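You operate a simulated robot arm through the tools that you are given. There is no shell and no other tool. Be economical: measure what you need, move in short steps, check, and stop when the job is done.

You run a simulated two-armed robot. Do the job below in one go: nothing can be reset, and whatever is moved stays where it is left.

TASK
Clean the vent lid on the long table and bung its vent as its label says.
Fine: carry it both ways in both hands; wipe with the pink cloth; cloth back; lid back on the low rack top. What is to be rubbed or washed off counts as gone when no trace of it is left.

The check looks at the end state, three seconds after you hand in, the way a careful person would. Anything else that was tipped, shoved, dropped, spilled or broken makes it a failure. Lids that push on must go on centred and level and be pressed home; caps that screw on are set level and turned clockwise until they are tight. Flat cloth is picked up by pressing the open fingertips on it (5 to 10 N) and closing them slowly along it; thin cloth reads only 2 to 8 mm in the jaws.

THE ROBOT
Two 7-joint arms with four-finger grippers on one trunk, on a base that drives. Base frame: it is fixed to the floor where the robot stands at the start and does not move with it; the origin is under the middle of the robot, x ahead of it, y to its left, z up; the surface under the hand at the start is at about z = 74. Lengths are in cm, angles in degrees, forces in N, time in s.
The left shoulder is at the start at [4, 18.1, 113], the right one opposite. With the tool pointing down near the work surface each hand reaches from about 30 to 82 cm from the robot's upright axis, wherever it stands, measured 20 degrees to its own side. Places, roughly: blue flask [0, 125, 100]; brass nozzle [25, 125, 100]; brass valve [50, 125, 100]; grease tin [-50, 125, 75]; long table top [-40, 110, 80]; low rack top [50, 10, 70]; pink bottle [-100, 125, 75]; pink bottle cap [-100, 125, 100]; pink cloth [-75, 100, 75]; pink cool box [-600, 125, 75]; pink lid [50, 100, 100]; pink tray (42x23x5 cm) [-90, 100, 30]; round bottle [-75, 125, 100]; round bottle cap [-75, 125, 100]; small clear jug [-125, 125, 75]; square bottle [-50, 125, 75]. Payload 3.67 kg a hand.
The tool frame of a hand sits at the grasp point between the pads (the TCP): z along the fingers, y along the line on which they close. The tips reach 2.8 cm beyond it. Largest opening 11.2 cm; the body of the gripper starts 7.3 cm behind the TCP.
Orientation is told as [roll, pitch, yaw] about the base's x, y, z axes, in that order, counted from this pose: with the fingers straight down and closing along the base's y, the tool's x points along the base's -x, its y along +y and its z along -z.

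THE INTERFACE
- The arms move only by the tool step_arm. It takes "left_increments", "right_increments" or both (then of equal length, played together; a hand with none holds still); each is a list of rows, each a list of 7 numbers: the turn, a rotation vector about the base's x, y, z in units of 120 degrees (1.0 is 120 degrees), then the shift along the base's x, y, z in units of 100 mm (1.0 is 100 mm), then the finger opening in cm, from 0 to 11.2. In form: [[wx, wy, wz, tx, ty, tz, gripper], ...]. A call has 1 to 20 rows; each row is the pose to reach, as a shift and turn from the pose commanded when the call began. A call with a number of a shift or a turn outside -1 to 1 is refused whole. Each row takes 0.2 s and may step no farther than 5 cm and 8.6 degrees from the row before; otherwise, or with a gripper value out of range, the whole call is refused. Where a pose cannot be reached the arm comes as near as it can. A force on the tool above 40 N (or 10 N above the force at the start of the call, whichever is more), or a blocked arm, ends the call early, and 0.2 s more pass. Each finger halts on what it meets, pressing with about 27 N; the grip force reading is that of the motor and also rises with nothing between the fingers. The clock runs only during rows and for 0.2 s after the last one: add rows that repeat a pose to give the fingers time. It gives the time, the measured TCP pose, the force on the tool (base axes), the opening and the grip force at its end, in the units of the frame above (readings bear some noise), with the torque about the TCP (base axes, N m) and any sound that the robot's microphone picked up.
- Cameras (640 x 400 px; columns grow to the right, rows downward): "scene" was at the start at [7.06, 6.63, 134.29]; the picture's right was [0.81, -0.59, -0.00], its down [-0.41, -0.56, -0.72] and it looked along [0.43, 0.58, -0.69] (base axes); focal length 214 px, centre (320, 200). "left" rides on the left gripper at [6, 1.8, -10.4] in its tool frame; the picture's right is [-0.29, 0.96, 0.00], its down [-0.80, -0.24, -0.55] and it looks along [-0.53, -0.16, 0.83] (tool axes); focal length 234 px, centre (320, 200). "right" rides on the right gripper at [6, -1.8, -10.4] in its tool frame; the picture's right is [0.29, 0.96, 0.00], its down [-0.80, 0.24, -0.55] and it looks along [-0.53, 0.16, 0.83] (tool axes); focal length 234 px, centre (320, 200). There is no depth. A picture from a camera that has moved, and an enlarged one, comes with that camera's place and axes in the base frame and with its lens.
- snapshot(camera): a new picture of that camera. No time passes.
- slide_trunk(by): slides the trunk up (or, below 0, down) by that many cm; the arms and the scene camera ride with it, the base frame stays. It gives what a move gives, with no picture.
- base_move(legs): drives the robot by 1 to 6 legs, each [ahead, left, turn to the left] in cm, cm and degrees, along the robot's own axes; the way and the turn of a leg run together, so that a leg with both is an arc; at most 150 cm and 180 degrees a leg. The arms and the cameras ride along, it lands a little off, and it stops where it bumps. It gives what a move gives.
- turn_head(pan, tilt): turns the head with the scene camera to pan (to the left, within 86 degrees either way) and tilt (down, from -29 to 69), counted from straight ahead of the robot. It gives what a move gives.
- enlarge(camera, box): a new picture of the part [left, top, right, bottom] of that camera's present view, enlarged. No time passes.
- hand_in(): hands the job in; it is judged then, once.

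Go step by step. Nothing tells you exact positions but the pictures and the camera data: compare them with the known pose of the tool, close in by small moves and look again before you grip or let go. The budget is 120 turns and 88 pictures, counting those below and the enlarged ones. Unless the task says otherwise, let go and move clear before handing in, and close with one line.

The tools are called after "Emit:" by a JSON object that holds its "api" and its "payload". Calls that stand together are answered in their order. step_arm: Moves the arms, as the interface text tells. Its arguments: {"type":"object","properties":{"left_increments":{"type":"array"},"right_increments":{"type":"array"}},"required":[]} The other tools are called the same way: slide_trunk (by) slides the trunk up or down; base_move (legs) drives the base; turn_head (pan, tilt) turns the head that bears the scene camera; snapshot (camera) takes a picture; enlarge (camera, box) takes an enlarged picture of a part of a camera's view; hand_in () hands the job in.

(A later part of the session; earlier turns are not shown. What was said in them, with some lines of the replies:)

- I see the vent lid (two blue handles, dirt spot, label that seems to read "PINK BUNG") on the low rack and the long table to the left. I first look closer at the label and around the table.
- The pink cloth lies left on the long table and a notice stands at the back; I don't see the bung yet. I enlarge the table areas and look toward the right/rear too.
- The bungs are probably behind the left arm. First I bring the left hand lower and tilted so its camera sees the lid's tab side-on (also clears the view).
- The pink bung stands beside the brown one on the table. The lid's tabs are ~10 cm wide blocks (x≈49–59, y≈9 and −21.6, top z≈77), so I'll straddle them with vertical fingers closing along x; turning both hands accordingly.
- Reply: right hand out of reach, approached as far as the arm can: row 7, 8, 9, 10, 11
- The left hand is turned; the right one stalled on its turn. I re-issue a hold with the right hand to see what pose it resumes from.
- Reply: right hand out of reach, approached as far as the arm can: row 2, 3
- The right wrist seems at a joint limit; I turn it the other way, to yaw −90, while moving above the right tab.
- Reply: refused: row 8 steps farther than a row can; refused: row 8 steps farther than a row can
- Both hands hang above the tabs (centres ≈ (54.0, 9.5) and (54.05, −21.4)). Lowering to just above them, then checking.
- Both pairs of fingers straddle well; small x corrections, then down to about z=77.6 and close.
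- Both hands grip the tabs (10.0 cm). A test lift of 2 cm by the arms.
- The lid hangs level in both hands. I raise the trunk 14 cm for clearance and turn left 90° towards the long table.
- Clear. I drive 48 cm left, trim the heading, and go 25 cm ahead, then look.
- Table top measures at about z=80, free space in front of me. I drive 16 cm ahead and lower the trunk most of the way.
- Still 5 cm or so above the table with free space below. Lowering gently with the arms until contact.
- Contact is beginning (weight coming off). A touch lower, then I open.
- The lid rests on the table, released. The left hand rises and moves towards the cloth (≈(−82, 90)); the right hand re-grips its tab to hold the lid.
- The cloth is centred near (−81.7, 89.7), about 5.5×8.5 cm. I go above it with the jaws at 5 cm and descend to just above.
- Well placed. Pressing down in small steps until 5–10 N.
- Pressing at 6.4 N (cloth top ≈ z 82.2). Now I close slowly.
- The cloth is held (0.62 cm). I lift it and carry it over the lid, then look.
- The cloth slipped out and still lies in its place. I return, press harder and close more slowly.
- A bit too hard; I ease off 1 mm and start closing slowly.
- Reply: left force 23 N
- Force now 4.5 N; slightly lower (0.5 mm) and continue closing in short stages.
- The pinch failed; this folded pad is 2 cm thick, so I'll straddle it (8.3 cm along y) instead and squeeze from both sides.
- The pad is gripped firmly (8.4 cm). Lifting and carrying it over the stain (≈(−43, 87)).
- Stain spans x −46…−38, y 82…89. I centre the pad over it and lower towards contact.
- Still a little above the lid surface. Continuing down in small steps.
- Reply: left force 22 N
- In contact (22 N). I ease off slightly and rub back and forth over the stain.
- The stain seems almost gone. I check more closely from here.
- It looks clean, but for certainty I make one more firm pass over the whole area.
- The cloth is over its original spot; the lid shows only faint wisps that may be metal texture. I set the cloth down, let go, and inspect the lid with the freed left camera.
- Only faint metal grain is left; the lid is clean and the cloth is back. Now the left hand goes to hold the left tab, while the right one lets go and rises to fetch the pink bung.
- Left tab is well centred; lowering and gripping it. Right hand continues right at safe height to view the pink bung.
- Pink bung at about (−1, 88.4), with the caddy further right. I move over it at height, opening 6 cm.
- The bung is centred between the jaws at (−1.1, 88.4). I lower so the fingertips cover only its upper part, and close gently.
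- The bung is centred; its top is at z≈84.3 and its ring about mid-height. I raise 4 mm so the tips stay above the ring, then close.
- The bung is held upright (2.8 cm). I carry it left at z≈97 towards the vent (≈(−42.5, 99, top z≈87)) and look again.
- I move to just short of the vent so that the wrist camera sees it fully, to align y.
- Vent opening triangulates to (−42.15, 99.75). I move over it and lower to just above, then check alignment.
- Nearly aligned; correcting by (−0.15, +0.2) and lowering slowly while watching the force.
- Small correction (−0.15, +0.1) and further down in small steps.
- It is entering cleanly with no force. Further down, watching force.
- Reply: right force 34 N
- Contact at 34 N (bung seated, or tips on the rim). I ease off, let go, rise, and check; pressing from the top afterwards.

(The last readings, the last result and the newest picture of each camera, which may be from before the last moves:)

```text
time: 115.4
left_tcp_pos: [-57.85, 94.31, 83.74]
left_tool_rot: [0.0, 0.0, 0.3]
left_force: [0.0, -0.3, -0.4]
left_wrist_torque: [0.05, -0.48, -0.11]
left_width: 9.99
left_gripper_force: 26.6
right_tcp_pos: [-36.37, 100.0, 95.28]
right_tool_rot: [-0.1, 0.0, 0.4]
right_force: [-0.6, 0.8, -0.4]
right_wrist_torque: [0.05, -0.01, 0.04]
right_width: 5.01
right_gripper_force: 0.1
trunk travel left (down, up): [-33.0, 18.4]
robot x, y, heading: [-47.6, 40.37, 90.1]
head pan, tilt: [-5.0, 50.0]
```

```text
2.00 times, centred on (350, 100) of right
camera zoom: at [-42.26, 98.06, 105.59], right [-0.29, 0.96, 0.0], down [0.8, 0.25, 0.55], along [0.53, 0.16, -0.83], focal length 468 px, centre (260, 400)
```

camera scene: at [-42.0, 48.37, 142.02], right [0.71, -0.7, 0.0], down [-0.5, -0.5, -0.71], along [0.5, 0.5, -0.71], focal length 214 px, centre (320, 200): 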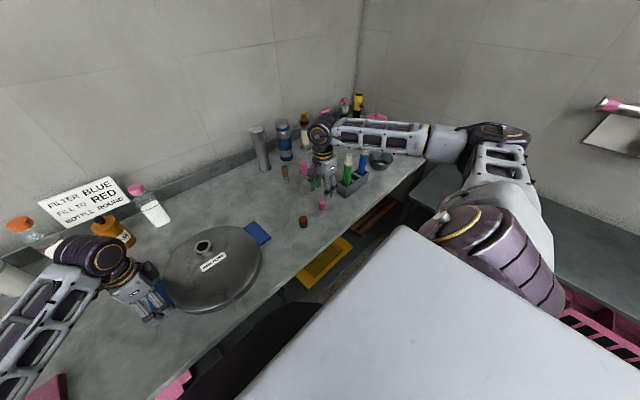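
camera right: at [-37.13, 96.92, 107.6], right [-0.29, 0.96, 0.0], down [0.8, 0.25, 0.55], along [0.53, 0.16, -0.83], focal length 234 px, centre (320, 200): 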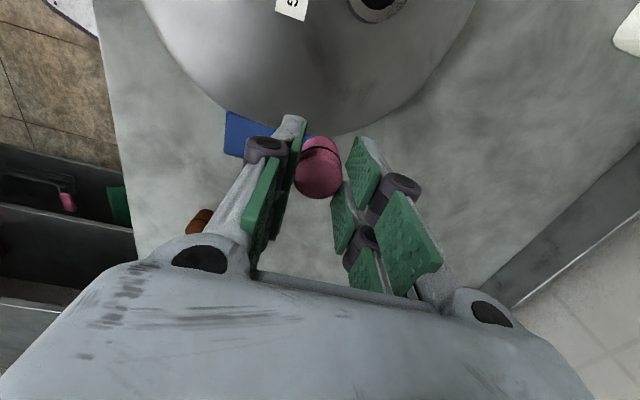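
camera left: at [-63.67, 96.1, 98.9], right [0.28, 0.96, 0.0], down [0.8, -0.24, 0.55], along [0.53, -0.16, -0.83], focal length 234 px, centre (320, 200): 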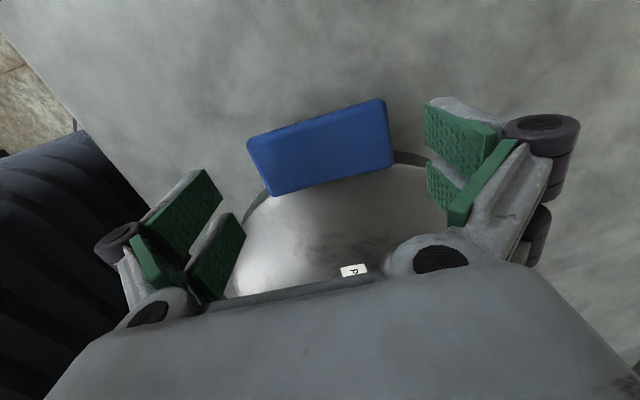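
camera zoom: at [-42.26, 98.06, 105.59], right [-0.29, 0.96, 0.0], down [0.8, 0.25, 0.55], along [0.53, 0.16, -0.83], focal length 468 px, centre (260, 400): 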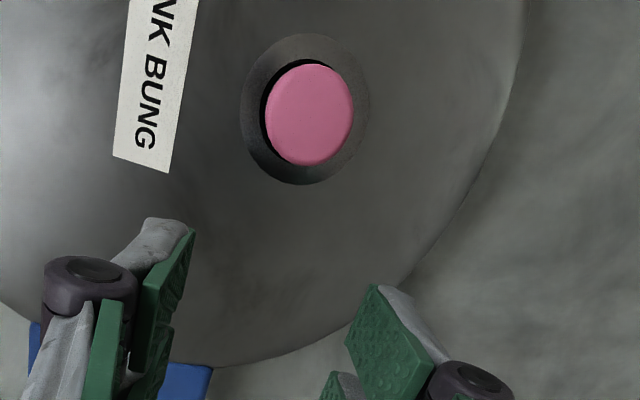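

The bung stands upright in the vent with its ring near the rim. I press it home from above with closed fingertips.

Emit:
{"api": "step_arm", "payload": {"right_increments": [[0, 0, 0, -0.2, 0, 0, 2], [0, 0, 0, -0.4, 0, 0, 0], [0, 0, 0, -0.59, -0.01, 0, 0], [0, 0, 0, -0.59, -0.01, -0.2, 0], [0, 0, 0, -0.59, -0.01, -0.4, 0], [0, 0, 0, -0.59, -0.01, -0.5, 0]]}}

Emit:
{"api": "step_arm", "payload": {"right_increments": [[0, 0, 0, 0, 0, -0.02, 0], [0, 0, 0, 0, 0, -0.04, 0], [0, 0, 0, 0, 0, -0.06, 0], [0, 0, 0, 0, 0, -0.08, 0], [0, 0, 0, 0, 0, -0.1, 0], [0, 0, 0, 0, 0, -0.12, 0], [0, 0, 0, 0, 0, -0.14, 0]]}}

Emit:
{"api": "enlarge", "payload": {"camera": "scene", "box": [300, 150, 370, 220]}}

```text
time: 116.8
left_tcp_pos: [-57.75, 94.26, 83.7]
left_tool_rot: [0.1, 0.0, 0.3]
left_force: [0.0, 1.7, -0.6]
left_wrist_torque: [0.18, -0.12, -0.23]
left_width: 10.0
left_gripper_force: 27.1
right_tcp_pos: [-42.34, 99.89, 90.3]
right_tool_rot: [-0.1, -0.2, 0.3]
right_force: [-1.1, -0.2, 0.3]
right_wrist_torque: [0.01, 0.02, 0.0]
right_width: 0.0
right_gripper_force: 27.0
trunk travel left (down, up): [-33.0, 18.4]
robot x, y, heading: [-47.92, 40.91, 90.2]
head pan, tilt: [-5.0, 50.0]
```

```text
time: 117.9
left_tcp_pos: [-57.83, 94.21, 83.68]
left_tool_rot: [0.0, 0.0, 0.3]
left_force: [-0.6, -2.6, 2.7]
left_wrist_torque: [0.17, -0.3, -0.11]
left_width: 10.0
left_gripper_force: 27.2
right_tcp_pos: [-42.34, 99.9, 89.91]
right_tool_rot: [0.3, 0.2, 0.3]
right_force: [2.7, -3.2, 10.1]
right_wrist_torque: [-0.11, -0.14, -0.03]
right_width: 0.61
right_gripper_force: 26.7
trunk travel left (down, up): [-33.0, 18.4]
robot x, y, heading: [-47.78, 40.56, 90.4]
head pan, tilt: [-5.0, 50.0]
stopped in row 5 (right hand): the force on the tool passed its limit at 44 N (the readings are from after the stop); the commanded pose is now the measured one
```

```text
5.71 times, centred on (335, 185) of scene
camera zoom: at [-47.09, 50.03, 141.34], right [1.0, -0.08, 0.0], down [-0.06, -0.76, -0.64], along [0.05, 0.64, -0.77], focal length 1226 px, centre (234, 286)
```

zoom: 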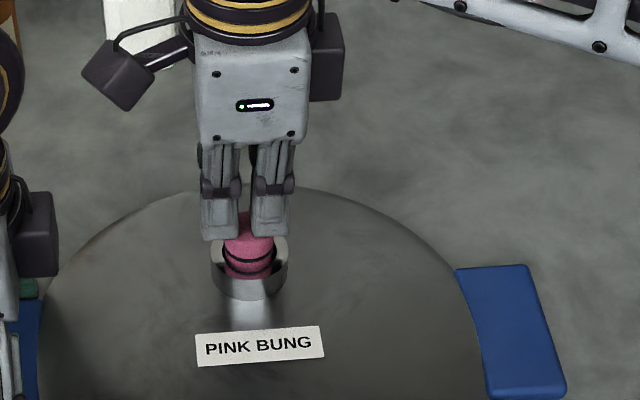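

44 N was reached with the top at about z 87.1. One more press to verify it doesn't sink further.

Emit:
{"api": "step_arm", "payload": {"right_increments": [[0, 0, 0, 0, 0, 0.05, 0], [0, 0, 0, 0, 0, 0.05, 0], [0, 0, 0, 0, 0.01, 0.0, 0], [0, 0, 0, 0, 0.01, -0.02, 0], [0, 0, 0, 0, 0.01, -0.04, 0], [0, 0, 0, 0, 0.01, -0.05, 0], [0, 0, 0, 0, 0.01, -0.06, 0], [0, 0, 0, 0, 0.01, -0.07, 0]]}}

Emit:
{"api": "step_arm", "payload": {"right_increments": [[0, 0, 0, 0, 0, 0.2, 0], [0, 0, 0, 0, 0, 0.5, 2], [0, 0, 0, 0.3, 0, 0.7, 5], [0, 0, 0, 0.7, 0, 0.7, 8], [0, 0, 0, 1, 0, 0.7, 11.2], [0, 0, 0, 1, 0, 0.7, 11.2]]}}

Emit:
{"api": "enlarge", "payload": {"camera": "scene", "box": [305, 160, 360, 215]}}

```text
time: 119.3
left_tcp_pos: [-57.8, 94.28, 83.84]
left_tool_rot: [0.1, 0.0, 0.5]
left_force: [-1.1, -3.8, 6.7]
left_wrist_torque: [-0.22, -0.03, -0.24]
left_width: 10.01
left_gripper_force: 26.9
right_tcp_pos: [-42.46, 100.22, 89.91]
right_tool_rot: [0.7, 0.4, 0.3]
right_force: [3.2, -2.8, 12.2]
right_wrist_torque: [-0.11, -0.2, 0.02]
right_width: 0.6
right_gripper_force: 26.8
trunk travel left (down, up): [-33.0, 18.4]
robot x, y, heading: [-47.87, 40.37, 90.3]
head pan, tilt: [-5.0, 50.0]
stopped in row 6 (right hand): the force on the tool passed its limit at 43 N (the readings are from after the stop); the commanded pose is now the measured one
```

```text
time: 120.7
left_tcp_pos: [-57.76, 94.31, 83.78]
left_tool_rot: [0.1, -0.1, 0.5]
left_force: [1.2, -5.8, 11.3]
left_wrist_torque: [-0.07, 0.23, -0.24]
left_width: 9.99
left_gripper_force: 27.4
right_tcp_pos: [-32.37, 100.31, 96.8]
right_tool_rot: [0.4, 0.4, 0.4]
right_force: [-0.8, -0.6, -0.9]
right_wrist_torque: [0.0, 0.0, 0.0]
right_width: 11.21
right_gripper_force: 0.2
trunk travel left (down, up): [-33.0, 18.4]
robot x, y, heading: [-47.92, 40.58, 89.8]
head pan, tilt: [-5.0, 50.0]
```

```text
7.27 times, centred on (332, 188) of scene
camera zoom: at [-47.07, 50.1, 141.34], right [1.0, -0.08, 0.0], down [-0.06, -0.76, -0.64], along [0.05, 0.64, -0.77], focal length 1560 px, centre (229, 291)
```

zoom: 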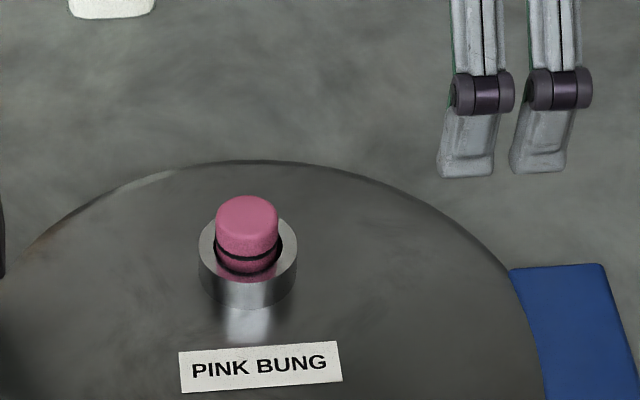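

The bung is upright, centred and doesn't sink further at 44 N, so it is home. The right hand returns to the right tab.

Emit:
{"api": "step_arm", "payload": {"right_increments": [[-0.003, -0.003, 0, 0.3, -0.3, 0, 11.2], [-0.003, -0.003, 0, 0.58, -0.58, 0, 11.2], [-0.003, -0.003, 0, 0.58, -0.58, -0.3, 11.2], [-0.003, -0.003, 0, 0.58, -0.58, -0.6, 11.2], [-0.003, -0.003, 0, 0.58, -0.58, -0.85, 11.2]]}}

Emit:
{"api": "snapshot", "payload": {"camera": "right"}}

```text
time: 121.9
left_tcp_pos: [-57.9, 94.32, 83.54]
left_tool_rot: [0.0, 0.1, 0.5]
left_force: [-0.9, -3.8, 6.2]
left_wrist_torque: [-0.6, -0.03, -0.24]
left_width: 9.98
left_gripper_force: 26.9
right_tcp_pos: [-26.41, 94.41, 88.12]
right_tool_rot: [0.1, -0.1, 0.3]
right_force: [-0.2, 0.7, -0.1]
right_wrist_torque: [0.01, 0.01, 0.03]
right_width: 11.21
right_gripper_force: 0.0
trunk travel left (down, up): [-33.0, 18.4]
robot x, y, heading: [-48.09, 40.4, 89.9]
head pan, tilt: [-5.0, 50.0]
```

```text
17 pictures are left
camera right: at [-32.4, 92.48, 98.56], right [-0.29, 0.96, 0.0], down [0.8, 0.24, 0.55], along [0.53, 0.16, -0.83], focal length 234 px, centre (320, 200)
```

right: 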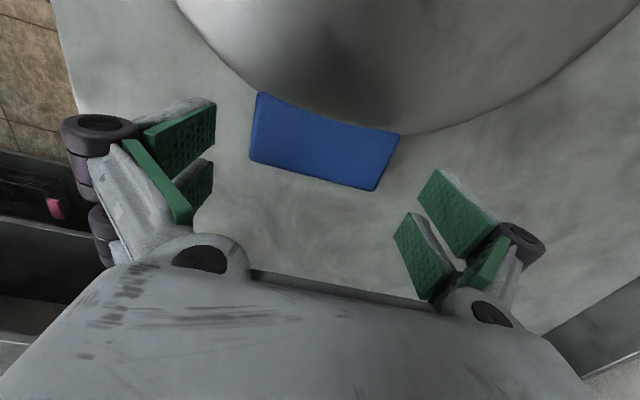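

Tab is centred. Lowering and gripping with the right hand, then a gentle lift with both.

Emit:
{"api": "step_arm", "payload": {"right_increments": [[0, 0, 0, -0.01, 0, -0.15, 11.2], [0, 0, 0, -0.01, 0, -0.3, 11.2], [0, 0, 0, -0.01, 0, -0.445, 11.2], [0, 0, 0, -0.01, 0, -0.445, 10], [0, 0, 0, -0.01, 0, -0.445, 8.5], [0, 0, 0, -0.01, 0, -0.445, 8.5], [0, 0, 0, -0.01, 0, -0.445, 8.5]]}}

Emit:
{"api": "step_arm", "payload": {"left_increments": [[0, 0, 0, 0, 0, 0.05, 8.5], [0, 0, 0, 0, 0, 0.15, 8.5], [0, 0, 0, 0, 0, 0.3, 8.5]], "right_increments": [[0, 0, 0, 0, 0, 0.05, 8.5], [0, 0, 0, 0, 0, 0.15, 8.5], [0, 0, 0, 0, 0, 0.3, 8.5]]}}

Emit:
{"api": "snapshot", "payload": {"camera": "scene"}}

```text
time: 123.5
left_tcp_pos: [-57.99, 94.43, 83.56]
left_tool_rot: [0.0, 0.2, 0.5]
left_force: [-6.5, -1.8, 0.6]
left_wrist_torque: [0.12, -0.21, -1.22]
left_width: 9.98
left_gripper_force: 26.7
right_tcp_pos: [-26.72, 94.58, 83.85]
right_tool_rot: [0.2, -0.1, 0.2]
right_force: [13.0, 3.8, 11.2]
right_wrist_torque: [0.31, -0.42, 0.82]
right_width: 10.02
right_gripper_force: 27.2
trunk travel left (down, up): [-33.0, 18.4]
robot x, y, heading: [-47.68, 40.38, 89.8]
head pan, tilt: [-5.0, 50.0]
```

```text
time: 124.3
left_tcp_pos: [-57.89, 94.59, 86.68]
left_tool_rot: [-0.2, 0.0, 0.5]
left_force: [-10.2, -6.3, -7.1]
left_wrist_torque: [0.13, 0.48, -0.95]
left_width: 10.03
left_gripper_force: 27.1
right_tcp_pos: [-26.58, 94.67, 86.76]
right_tool_rot: [0.0, 0.0, 0.3]
right_force: [10.1, 6.3, -1.4]
right_wrist_torque: [-0.12, 0.37, -1.06]
right_width: 10.03
right_gripper_force: 26.7
trunk travel left (down, up): [-33.0, 18.4]
robot x, y, heading: [-47.66, 40.61, 90.2]
head pan, tilt: [-5.0, 50.0]
```

```text
16 pictures are left
camera scene: at [-47.07, 50.32, 141.32], right [1.0, -0.08, 0.0], down [-0.06, -0.76, -0.64], along [0.05, 0.64, -0.77], focal length 214 px, centre (320, 200)
```

scene: 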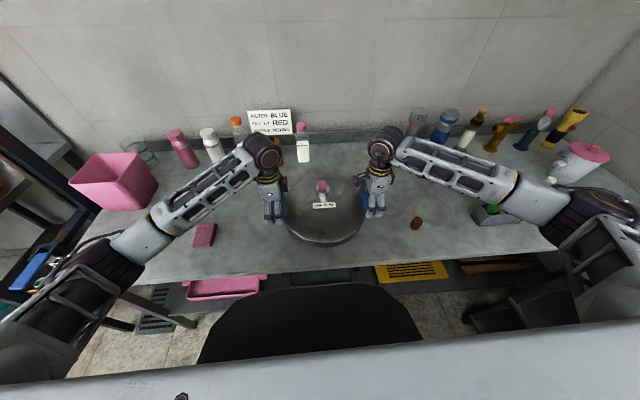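

Lid lifted level with bung in. I raise the trunk, back away, move right and turn back to the rack along the same way.

Emit:
{"api": "slide_trunk", "payload": {"by": 8}}

Emit:
{"api": "base_move", "payload": {"legs": [[-41, 0, 0], [0, -48, 0]]}}

Emit:
{"api": "base_move", "payload": {"legs": [[0, 0, -45], [0, 0, -45]]}}

Emit:
{"api": "turn_head", "payload": {"pan": 0, "tilt": 50}}

Emit:
{"api": "snapshot", "payload": {"camera": "scene"}}

```text
time: 125.5
left_tcp_pos: [-57.85, 94.58, 94.51]
left_tool_rot: [-0.1, 0.2, 0.5]
left_force: [-13.9, -7.9, -6.5]
left_wrist_torque: [-0.02, 0.49, -0.87]
left_width: 9.98
left_gripper_force: 27.0
right_tcp_pos: [-26.63, 94.61, 94.8]
right_tool_rot: [0.0, 0.0, 0.2]
right_force: [13.6, 8.5, -1.5]
right_wrist_torque: [0.0, 0.27, -1.55]
right_width: 9.99
right_gripper_force: 26.7
trunk travel left (down, up): [-41.0, 10.4]
robot x, y, heading: [-47.75, 40.65, 90.1]
head pan, tilt: [-5.0, 50.0]
```

```text
time: 130.6
left_tcp_pos: [-9.83, 53.52, 94.57]
left_tool_rot: [-0.1, 0.1, 0.8]
left_force: [-17.0, -10.5, -4.0]
left_wrist_torque: [-0.05, 0.24, -1.05]
left_width: 10.0
left_gripper_force: 27.3
right_tcp_pos: [21.32, 53.76, 94.72]
right_tool_rot: [0.1, 0.0, 0.5]
right_force: [17.2, 9.8, -4.9]
right_wrist_torque: [0.06, -0.39, -1.95]
right_width: 10.0
right_gripper_force: 27.1
trunk travel left (down, up): [-41.0, 10.4]
robot x, y, heading: [0.26, -0.35, 90.6]
head pan, tilt: [-5.0, 50.0]
```

```text
time: 135.6
left_tcp_pos: [54.39, 9.54, 94.6]
left_tool_rot: [-0.1, 0.2, -89.6]
left_force: [-7.5, 0.4, -3.2]
left_wrist_torque: [-0.22, 0.06, -1.1]
left_width: 9.99
left_gripper_force: 27.1
right_tcp_pos: [54.41, -21.73, 94.83]
right_tool_rot: [0.1, 0.0, -89.8]
right_force: [6.2, -1.0, -4.7]
right_wrist_torque: [-0.06, -0.04, -0.8]
right_width: 9.98
right_gripper_force: 26.6
trunk travel left (down, up): [-41.0, 10.4]
robot x, y, heading: [0.79, -0.23, 0.1]
head pan, tilt: [-5.0, 50.0]
```

```text
time: 136.2
left_tcp_pos: [54.4, 9.47, 94.57]
left_tool_rot: [-0.1, 0.1, -89.5]
left_force: [-1.3, 0.2, -4.2]
left_wrist_torque: [-0.09, -0.04, -0.24]
left_width: 9.99
left_gripper_force: 27.4
right_tcp_pos: [54.43, -21.63, 94.74]
right_tool_rot: [0.1, 0.0, -89.8]
right_force: [0.3, 0.3, -4.3]
right_wrist_torque: [-0.01, 0.03, -0.11]
right_width: 9.98
right_gripper_force: 26.5
trunk travel left (down, up): [-41.0, 10.4]
robot x, y, heading: [0.09, -0.5, 0.4]
head pan, tilt: [0.0, 50.0]
```

```text
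15 pictures are left
camera scene: at [10.38, -0.46, 149.36], right [0.0, -1.0, 0.0], down [-0.77, 0.0, -0.64], along [0.64, 0.0, -0.77], focal length 214 px, centre (320, 200)
```

scene: 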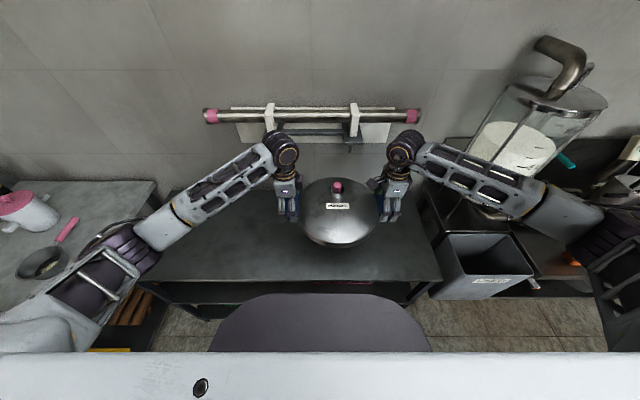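

The lid is back over its rack spot. Lowering the trunk 14 cm, then easing down with the arms.

Emit:
{"api": "slide_trunk", "payload": {"by": -14}}

Emit:
{"api": "step_arm", "payload": {"left_increments": [[0, 0, 0, 0, 0, -0.06, 8.5], [0, 0, 0, 0, 0, -0.12, 8.5], [0, 0, 0, 0, 0, -0.18, 8.5], [0, 0, 0, 0, 0, -0.22, 8.5]], "right_increments": [[0, 0, 0, 0, 0, -0.06, 8.5], [0, 0, 0, 0, 0, -0.12, 8.5], [0, 0, 0, 0, 0, -0.18, 8.5], [0, 0, 0, 0, 0, -0.23, 8.5]]}}

```text
time: 137.9
left_tcp_pos: [54.46, 9.63, 80.77]
left_tool_rot: [-0.1, 0.2, -89.6]
left_force: [-2.8, -1.3, -3.4]
left_wrist_torque: [0.26, -0.04, -0.62]
left_width: 9.99
left_gripper_force: 26.8
right_tcp_pos: [54.38, -21.68, 80.83]
right_tool_rot: [0.1, 0.0, -89.9]
right_force: [1.3, 0.2, -5.6]
right_wrist_torque: [-0.43, 0.11, -0.04]
right_width: 10.0
right_gripper_force: 26.4
trunk travel left (down, up): [-27.0, 24.4]
robot x, y, heading: [0.6, -0.29, 0.2]
head pan, tilt: [0.0, 50.0]
```

```text
time: 138.9
left_tcp_pos: [54.35, 9.5, 78.43]
left_tool_rot: [-0.3, 0.2, -89.7]
left_force: [-1.8, 3.2, -9.5]
left_wrist_torque: [0.82, -0.38, -0.93]
left_width: 10.0
left_gripper_force: 26.6
right_tcp_pos: [54.46, -21.6, 78.42]
right_tool_rot: [0.1, 0.0, -89.8]
right_force: [1.6, -2.4, -0.4]
right_wrist_torque: [0.74, 0.4, 0.44]
right_width: 10.0
right_gripper_force: 27.2
trunk travel left (down, up): [-27.0, 24.4]
robot x, y, heading: [0.57, -0.22, -0.0]
head pan, tilt: [0.0, 50.0]
```

Emit:
{"api": "step_arm", "payload": {"left_increments": [[0, 0, 0, 0, 0, -0.03, 8.5], [0, 0, 0, 0, 0, -0.055, 8.5], [0, 0, 0, 0, 0, -0.06, 8.5]], "right_increments": [[0, 0, 0, 0, 0, -0.03, 8.5], [0, 0, 0, 0, 0, -0.055, 8.5], [0, 0, 0, 0, 0, -0.06, 8.5]]}}

```text
time: 139.7
left_tcp_pos: [54.35, 9.56, 77.82]
left_tool_rot: [-0.1, 0.1, -89.7]
left_force: [-2.4, 2.9, -6.7]
left_wrist_torque: [0.73, 0.32, -0.7]
left_width: 9.97
left_gripper_force: 26.6
right_tcp_pos: [54.38, -21.7, 77.83]
right_tool_rot: [0.1, -0.1, -89.9]
right_force: [2.0, -2.8, -1.3]
right_wrist_torque: [0.12, -0.3, -0.23]
right_width: 9.99
right_gripper_force: 27.3
trunk travel left (down, up): [-27.0, 24.4]
robot x, y, heading: [0.31, -0.34, 0.1]
head pan, tilt: [0.0, 50.0]
```

Emit:
{"api": "step_arm", "payload": {"left_increments": [[0, 0, 0, 0, 0, -0.01, 8.5], [0, 0, 0, 0, 0, -0.02, 8.5]], "right_increments": [[0, 0, 0, 0, 0, -0.01, 8.5], [0, 0, 0, 0, 0, -0.02, 8.5]]}}

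```text
time: 140.3
left_tcp_pos: [54.21, 9.46, 77.72]
left_tool_rot: [0.1, 0.0, -89.6]
left_force: [-2.4, 3.4, 0.2]
left_wrist_torque: [-0.59, 0.17, -0.73]
left_width: 9.99
left_gripper_force: 27.1
right_tcp_pos: [54.45, -21.65, 77.97]
right_tool_rot: [0.4, -0.1, -89.9]
right_force: [4.8, -4.9, 9.4]
right_wrist_torque: [-0.55, 0.16, -0.06]
right_width: 9.99
right_gripper_force: 26.8
trunk travel left (down, up): [-27.0, 24.4]
robot x, y, heading: [0.37, -0.5, -0.0]
head pan, tilt: [0.0, 50.0]
```

In contact on the right, nearly on the left; one more half-millimetre left, then release both and rise.

Emit:
{"api": "step_arm", "payload": {"left_increments": [[0, 0, 0, 0, 0, -0.008, 8.5], [0, 0, 0, 0, 0, -0.008, 10.5], [0, 0, 0, 0, 0, -0.008, 11.2], [0, 0, 0, 0, 0, -0.008, 11.2], [0, 0, 0, 0, 0, -0.008, 11.2]], "right_increments": [[0, 0, 0, 0, 0, 0, 8.5], [0, 0, 0, 0, 0, 0, 10.5], [0, 0, 0, 0, 0, 0, 11.2], [0, 0, 0, 0, 0, 0, 11.2], [0, 0, 0, 0, 0, 0, 11.2]]}}

Emit:
{"api": "step_arm", "payload": {"left_increments": [[0, 0, 0, 0, 0, 0.1, 11.2], [0, 0, 0, 0, 0, 0.3, 11.2], [0, 0, 0, 0, 0, 0.6, 11.2], [0, 0, 0, 0, 0.2, 1, 11.2], [0, 0, 0, 0, 0.6, 1, 11.2], [0, 0, 0, 0, 1, 1, 11.2]], "right_increments": [[0, 0, 0, 0, 0, 0.1, 11.2], [0, 0, 0, 0, 0, 0.3, 11.2], [0, 0, 0, 0, 0, 0.6, 11.2], [0, 0, 0, 0, 0, 1, 11.2], [0, 0, 0, 0, -0.1, 1, 11.2], [0, 0, 0, 0, -0.2, 1, 11.2]]}}

Emit:
{"api": "enlarge", "payload": {"camera": "scene", "box": [240, 140, 440, 265]}}

Emit:
{"api": "turn_head", "payload": {"pan": 86, "tilt": 35}}

Emit:
{"api": "snapshot", "payload": {"camera": "scene"}}

```text
time: 141.5
left_tcp_pos: [54.31, 9.61, 77.61]
left_tool_rot: [-0.1, 0.1, -89.5]
left_force: [-0.7, -0.1, -0.2]
left_wrist_torque: [0.01, -0.01, -0.04]
left_width: 11.19
left_gripper_force: 0.1
right_tcp_pos: [54.26, -21.56, 77.72]
right_tool_rot: [0.1, 0.0, -89.7]
right_force: [0.1, -0.2, 0.0]
right_wrist_torque: [0.0, 0.0, 0.01]
right_width: 11.21
right_gripper_force: 0.1
trunk travel left (down, up): [-27.0, 24.4]
robot x, y, heading: [0.12, -0.12, 0.1]
head pan, tilt: [0.0, 50.0]
```

```text
time: 142.9
left_tcp_pos: [54.43, 19.58, 87.59]
left_tool_rot: [0.0, 0.1, -89.7]
left_force: [-0.3, 1.0, -0.2]
left_wrist_torque: [0.0, -0.04, 0.02]
left_width: 11.19
left_gripper_force: 0.1
right_tcp_pos: [54.43, -23.75, 87.77]
right_tool_rot: [0.1, -0.1, -90.0]
right_force: [0.2, 0.2, -0.7]
right_wrist_torque: [0.01, -0.02, 0.01]
right_width: 11.19
right_gripper_force: 0.1
trunk travel left (down, up): [-27.0, 24.4]
robot x, y, heading: [0.3, -0.27, 0.4]
head pan, tilt: [0.0, 50.0]
```

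```text
3.20 times, centred on (340, 202) of scene
camera zoom: at [10.23, -0.35, 135.41], right [0.0, -1.0, 0.0], down [-0.77, 0.0, -0.64], along [0.64, 0.0, -0.77], focal length 686 px, centre (256, 192)
```

zoom: 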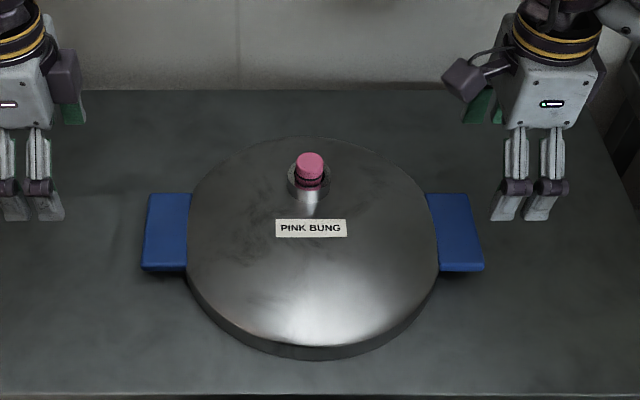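

```text
time: 144.5
left_tcp_pos: [54.4, 19.45, 87.67]
left_tool_rot: [-0.1, 0.1, -89.7]
left_force: [-0.4, 0.0, -0.7]
left_wrist_torque: [-0.02, 0.01, 0.02]
left_width: 11.22
left_gripper_force: 0.2
right_tcp_pos: [54.32, -23.68, 87.85]
right_tool_rot: [0.1, -0.1, -89.8]
right_force: [-0.1, -0.1, -0.2]
right_wrist_torque: [-0.01, 0.02, 0.02]
right_width: 11.2
right_gripper_force: 0.1
trunk travel left (down, up): [-27.0, 24.4]
robot x, y, heading: [0.46, -0.39, 0.3]
head pan, tilt: [85.9, 35.0]
```

```text
13 pictures are left
camera scene: at [3.22, 8.34, 137.58], right [1.0, -0.07, 0.0], down [-0.04, -0.57, -0.82], along [0.06, 0.82, -0.57], focal length 214 px, centre (320, 200)
```

scene: 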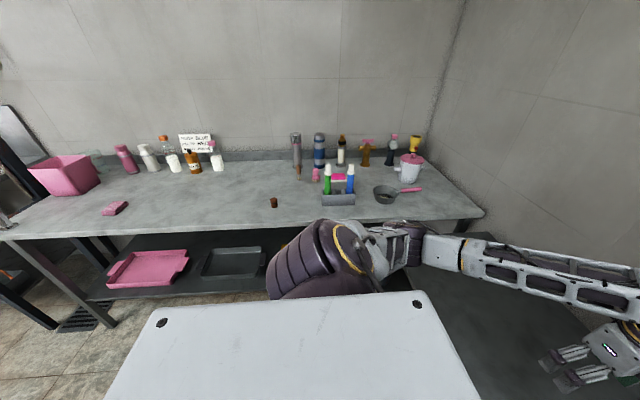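

The lid is on the rack, cloth and table things are in place. A last close look at bung and lid surface.

Emit:
{"api": "turn_head", "payload": {"pan": 0, "tilt": 50}}

Emit:
{"api": "enlarge", "payload": {"camera": "scene", "box": [310, 175, 365, 215]}}

Emit:
{"api": "enlarge", "payload": {"camera": "scene", "box": [295, 195, 380, 255]}}

Emit:
{"api": "snapshot", "payload": {"camera": "right"}}

```text
time: 146.1
left_tcp_pos: [54.37, 19.53, 87.7]
left_tool_rot: [0.0, 0.1, -89.6]
left_force: [0.4, 0.7, 0.8]
left_wrist_torque: [-0.04, 0.04, 0.0]
left_width: 11.2
left_gripper_force: 0.0
right_tcp_pos: [54.28, -23.61, 87.82]
right_tool_rot: [0.2, 0.0, -89.8]
right_force: [0.3, 0.3, 0.1]
right_wrist_torque: [-0.03, 0.0, 0.0]
right_width: 11.2
right_gripper_force: 0.0
trunk travel left (down, up): [-27.0, 24.4]
robot x, y, heading: [0.5, -0.5, 0.0]
head pan, tilt: [0.0, 50.0]
```

```text
10.00 times, centred on (338, 195) of scene
camera zoom: at [10.3, -0.42, 135.4], right [0.0, -1.0, 0.0], down [-0.77, 0.0, -0.64], along [0.64, 0.0, -0.77], focal length 2145 px, centre (145, 250)
```

zoom: 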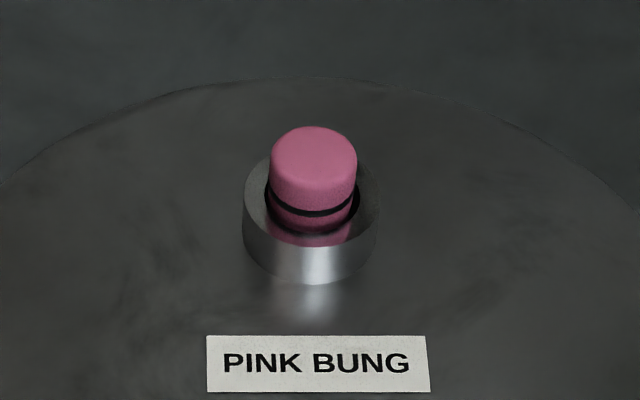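

```text
6.67 times, centred on (338, 225) of scene
camera zoom: at [10.3, -0.42, 135.4], right [0.0, -1.0, 0.0], down [-0.77, 0.0, -0.64], along [0.64, 0.0, -0.77], focal length 1430 px, centre (203, 33)
```

zoom: 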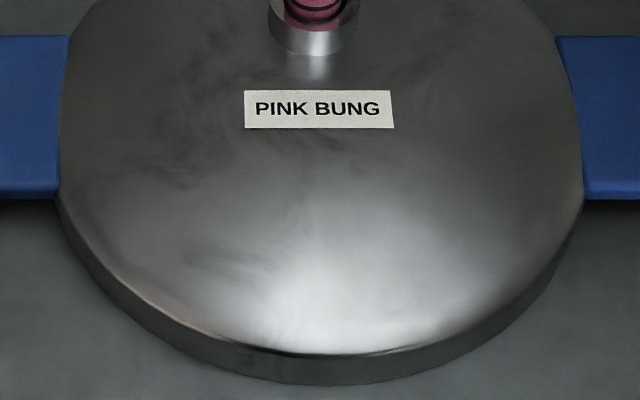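

```text
10 pictures are left
camera right: at [52.68, -17.84, 98.13], right [0.96, 0.29, 0.0], down [0.24, -0.8, 0.56], along [0.16, -0.53, -0.83], focal length 234 px, centre (320, 200)
```

right: 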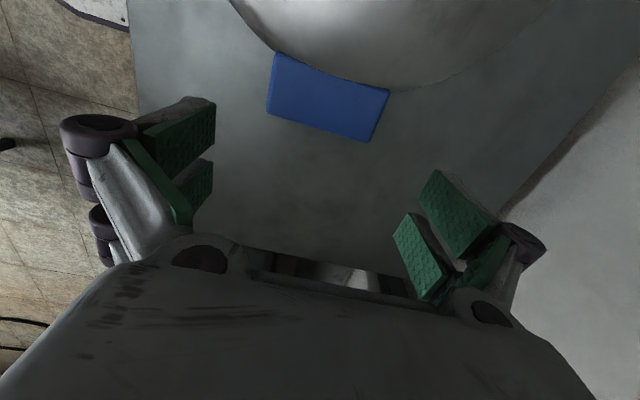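

The stain is gone, the bung sits upright on its seat, the lid lies on the rack. I move the hands a bit further clear and hand in.

Emit:
{"api": "step_arm", "payload": {"left_increments": [[0, 0, 0, 0, 0.1, 0.3, 11.2], [0, 0, 0, 0, 0.2, 0.6, 11.2], [0, 0, 0, 0, 0.3, 1, 11.2]], "right_increments": [[0, 0, 0, 0, 0, 0.3, 11.2], [0, 0, 0, 0, -0.1, 0.6, 11.2], [0, 0, 0, 0, -0.2, 1, 11.2]]}}

Emit:
{"api": "hand_in", "payload": {}}

```text
time: 146.9
left_tcp_pos: [54.25, 22.58, 97.66]
left_tool_rot: [0.0, 0.2, -89.6]
left_force: [0.2, -0.1, -1.4]
left_wrist_torque: [-0.02, -0.03, 0.05]
left_width: 11.19
left_gripper_force: 0.1
right_tcp_pos: [54.43, -25.66, 97.9]
right_tool_rot: [0.1, 0.0, -89.9]
right_force: [-0.8, 0.1, 0.1]
right_wrist_torque: [0.03, -0.05, -0.01]
right_width: 11.22
right_gripper_force: 0.0
trunk travel left (down, up): [-27.0, 24.4]
robot x, y, heading: [0.28, -0.58, 0.1]
head pan, tilt: [0.0, 50.0]
```

```text
The job is handed in.
```

I handed the job in: the lid was carried both ways in both hands, wiped with the pink cloth, bunged with the pink bung and set back on the low rack; the cloth is back in its place, and the one doubt is that the bung's ring still shows just above the vent rim, though two presses of about 44 N pushed it no deeper.
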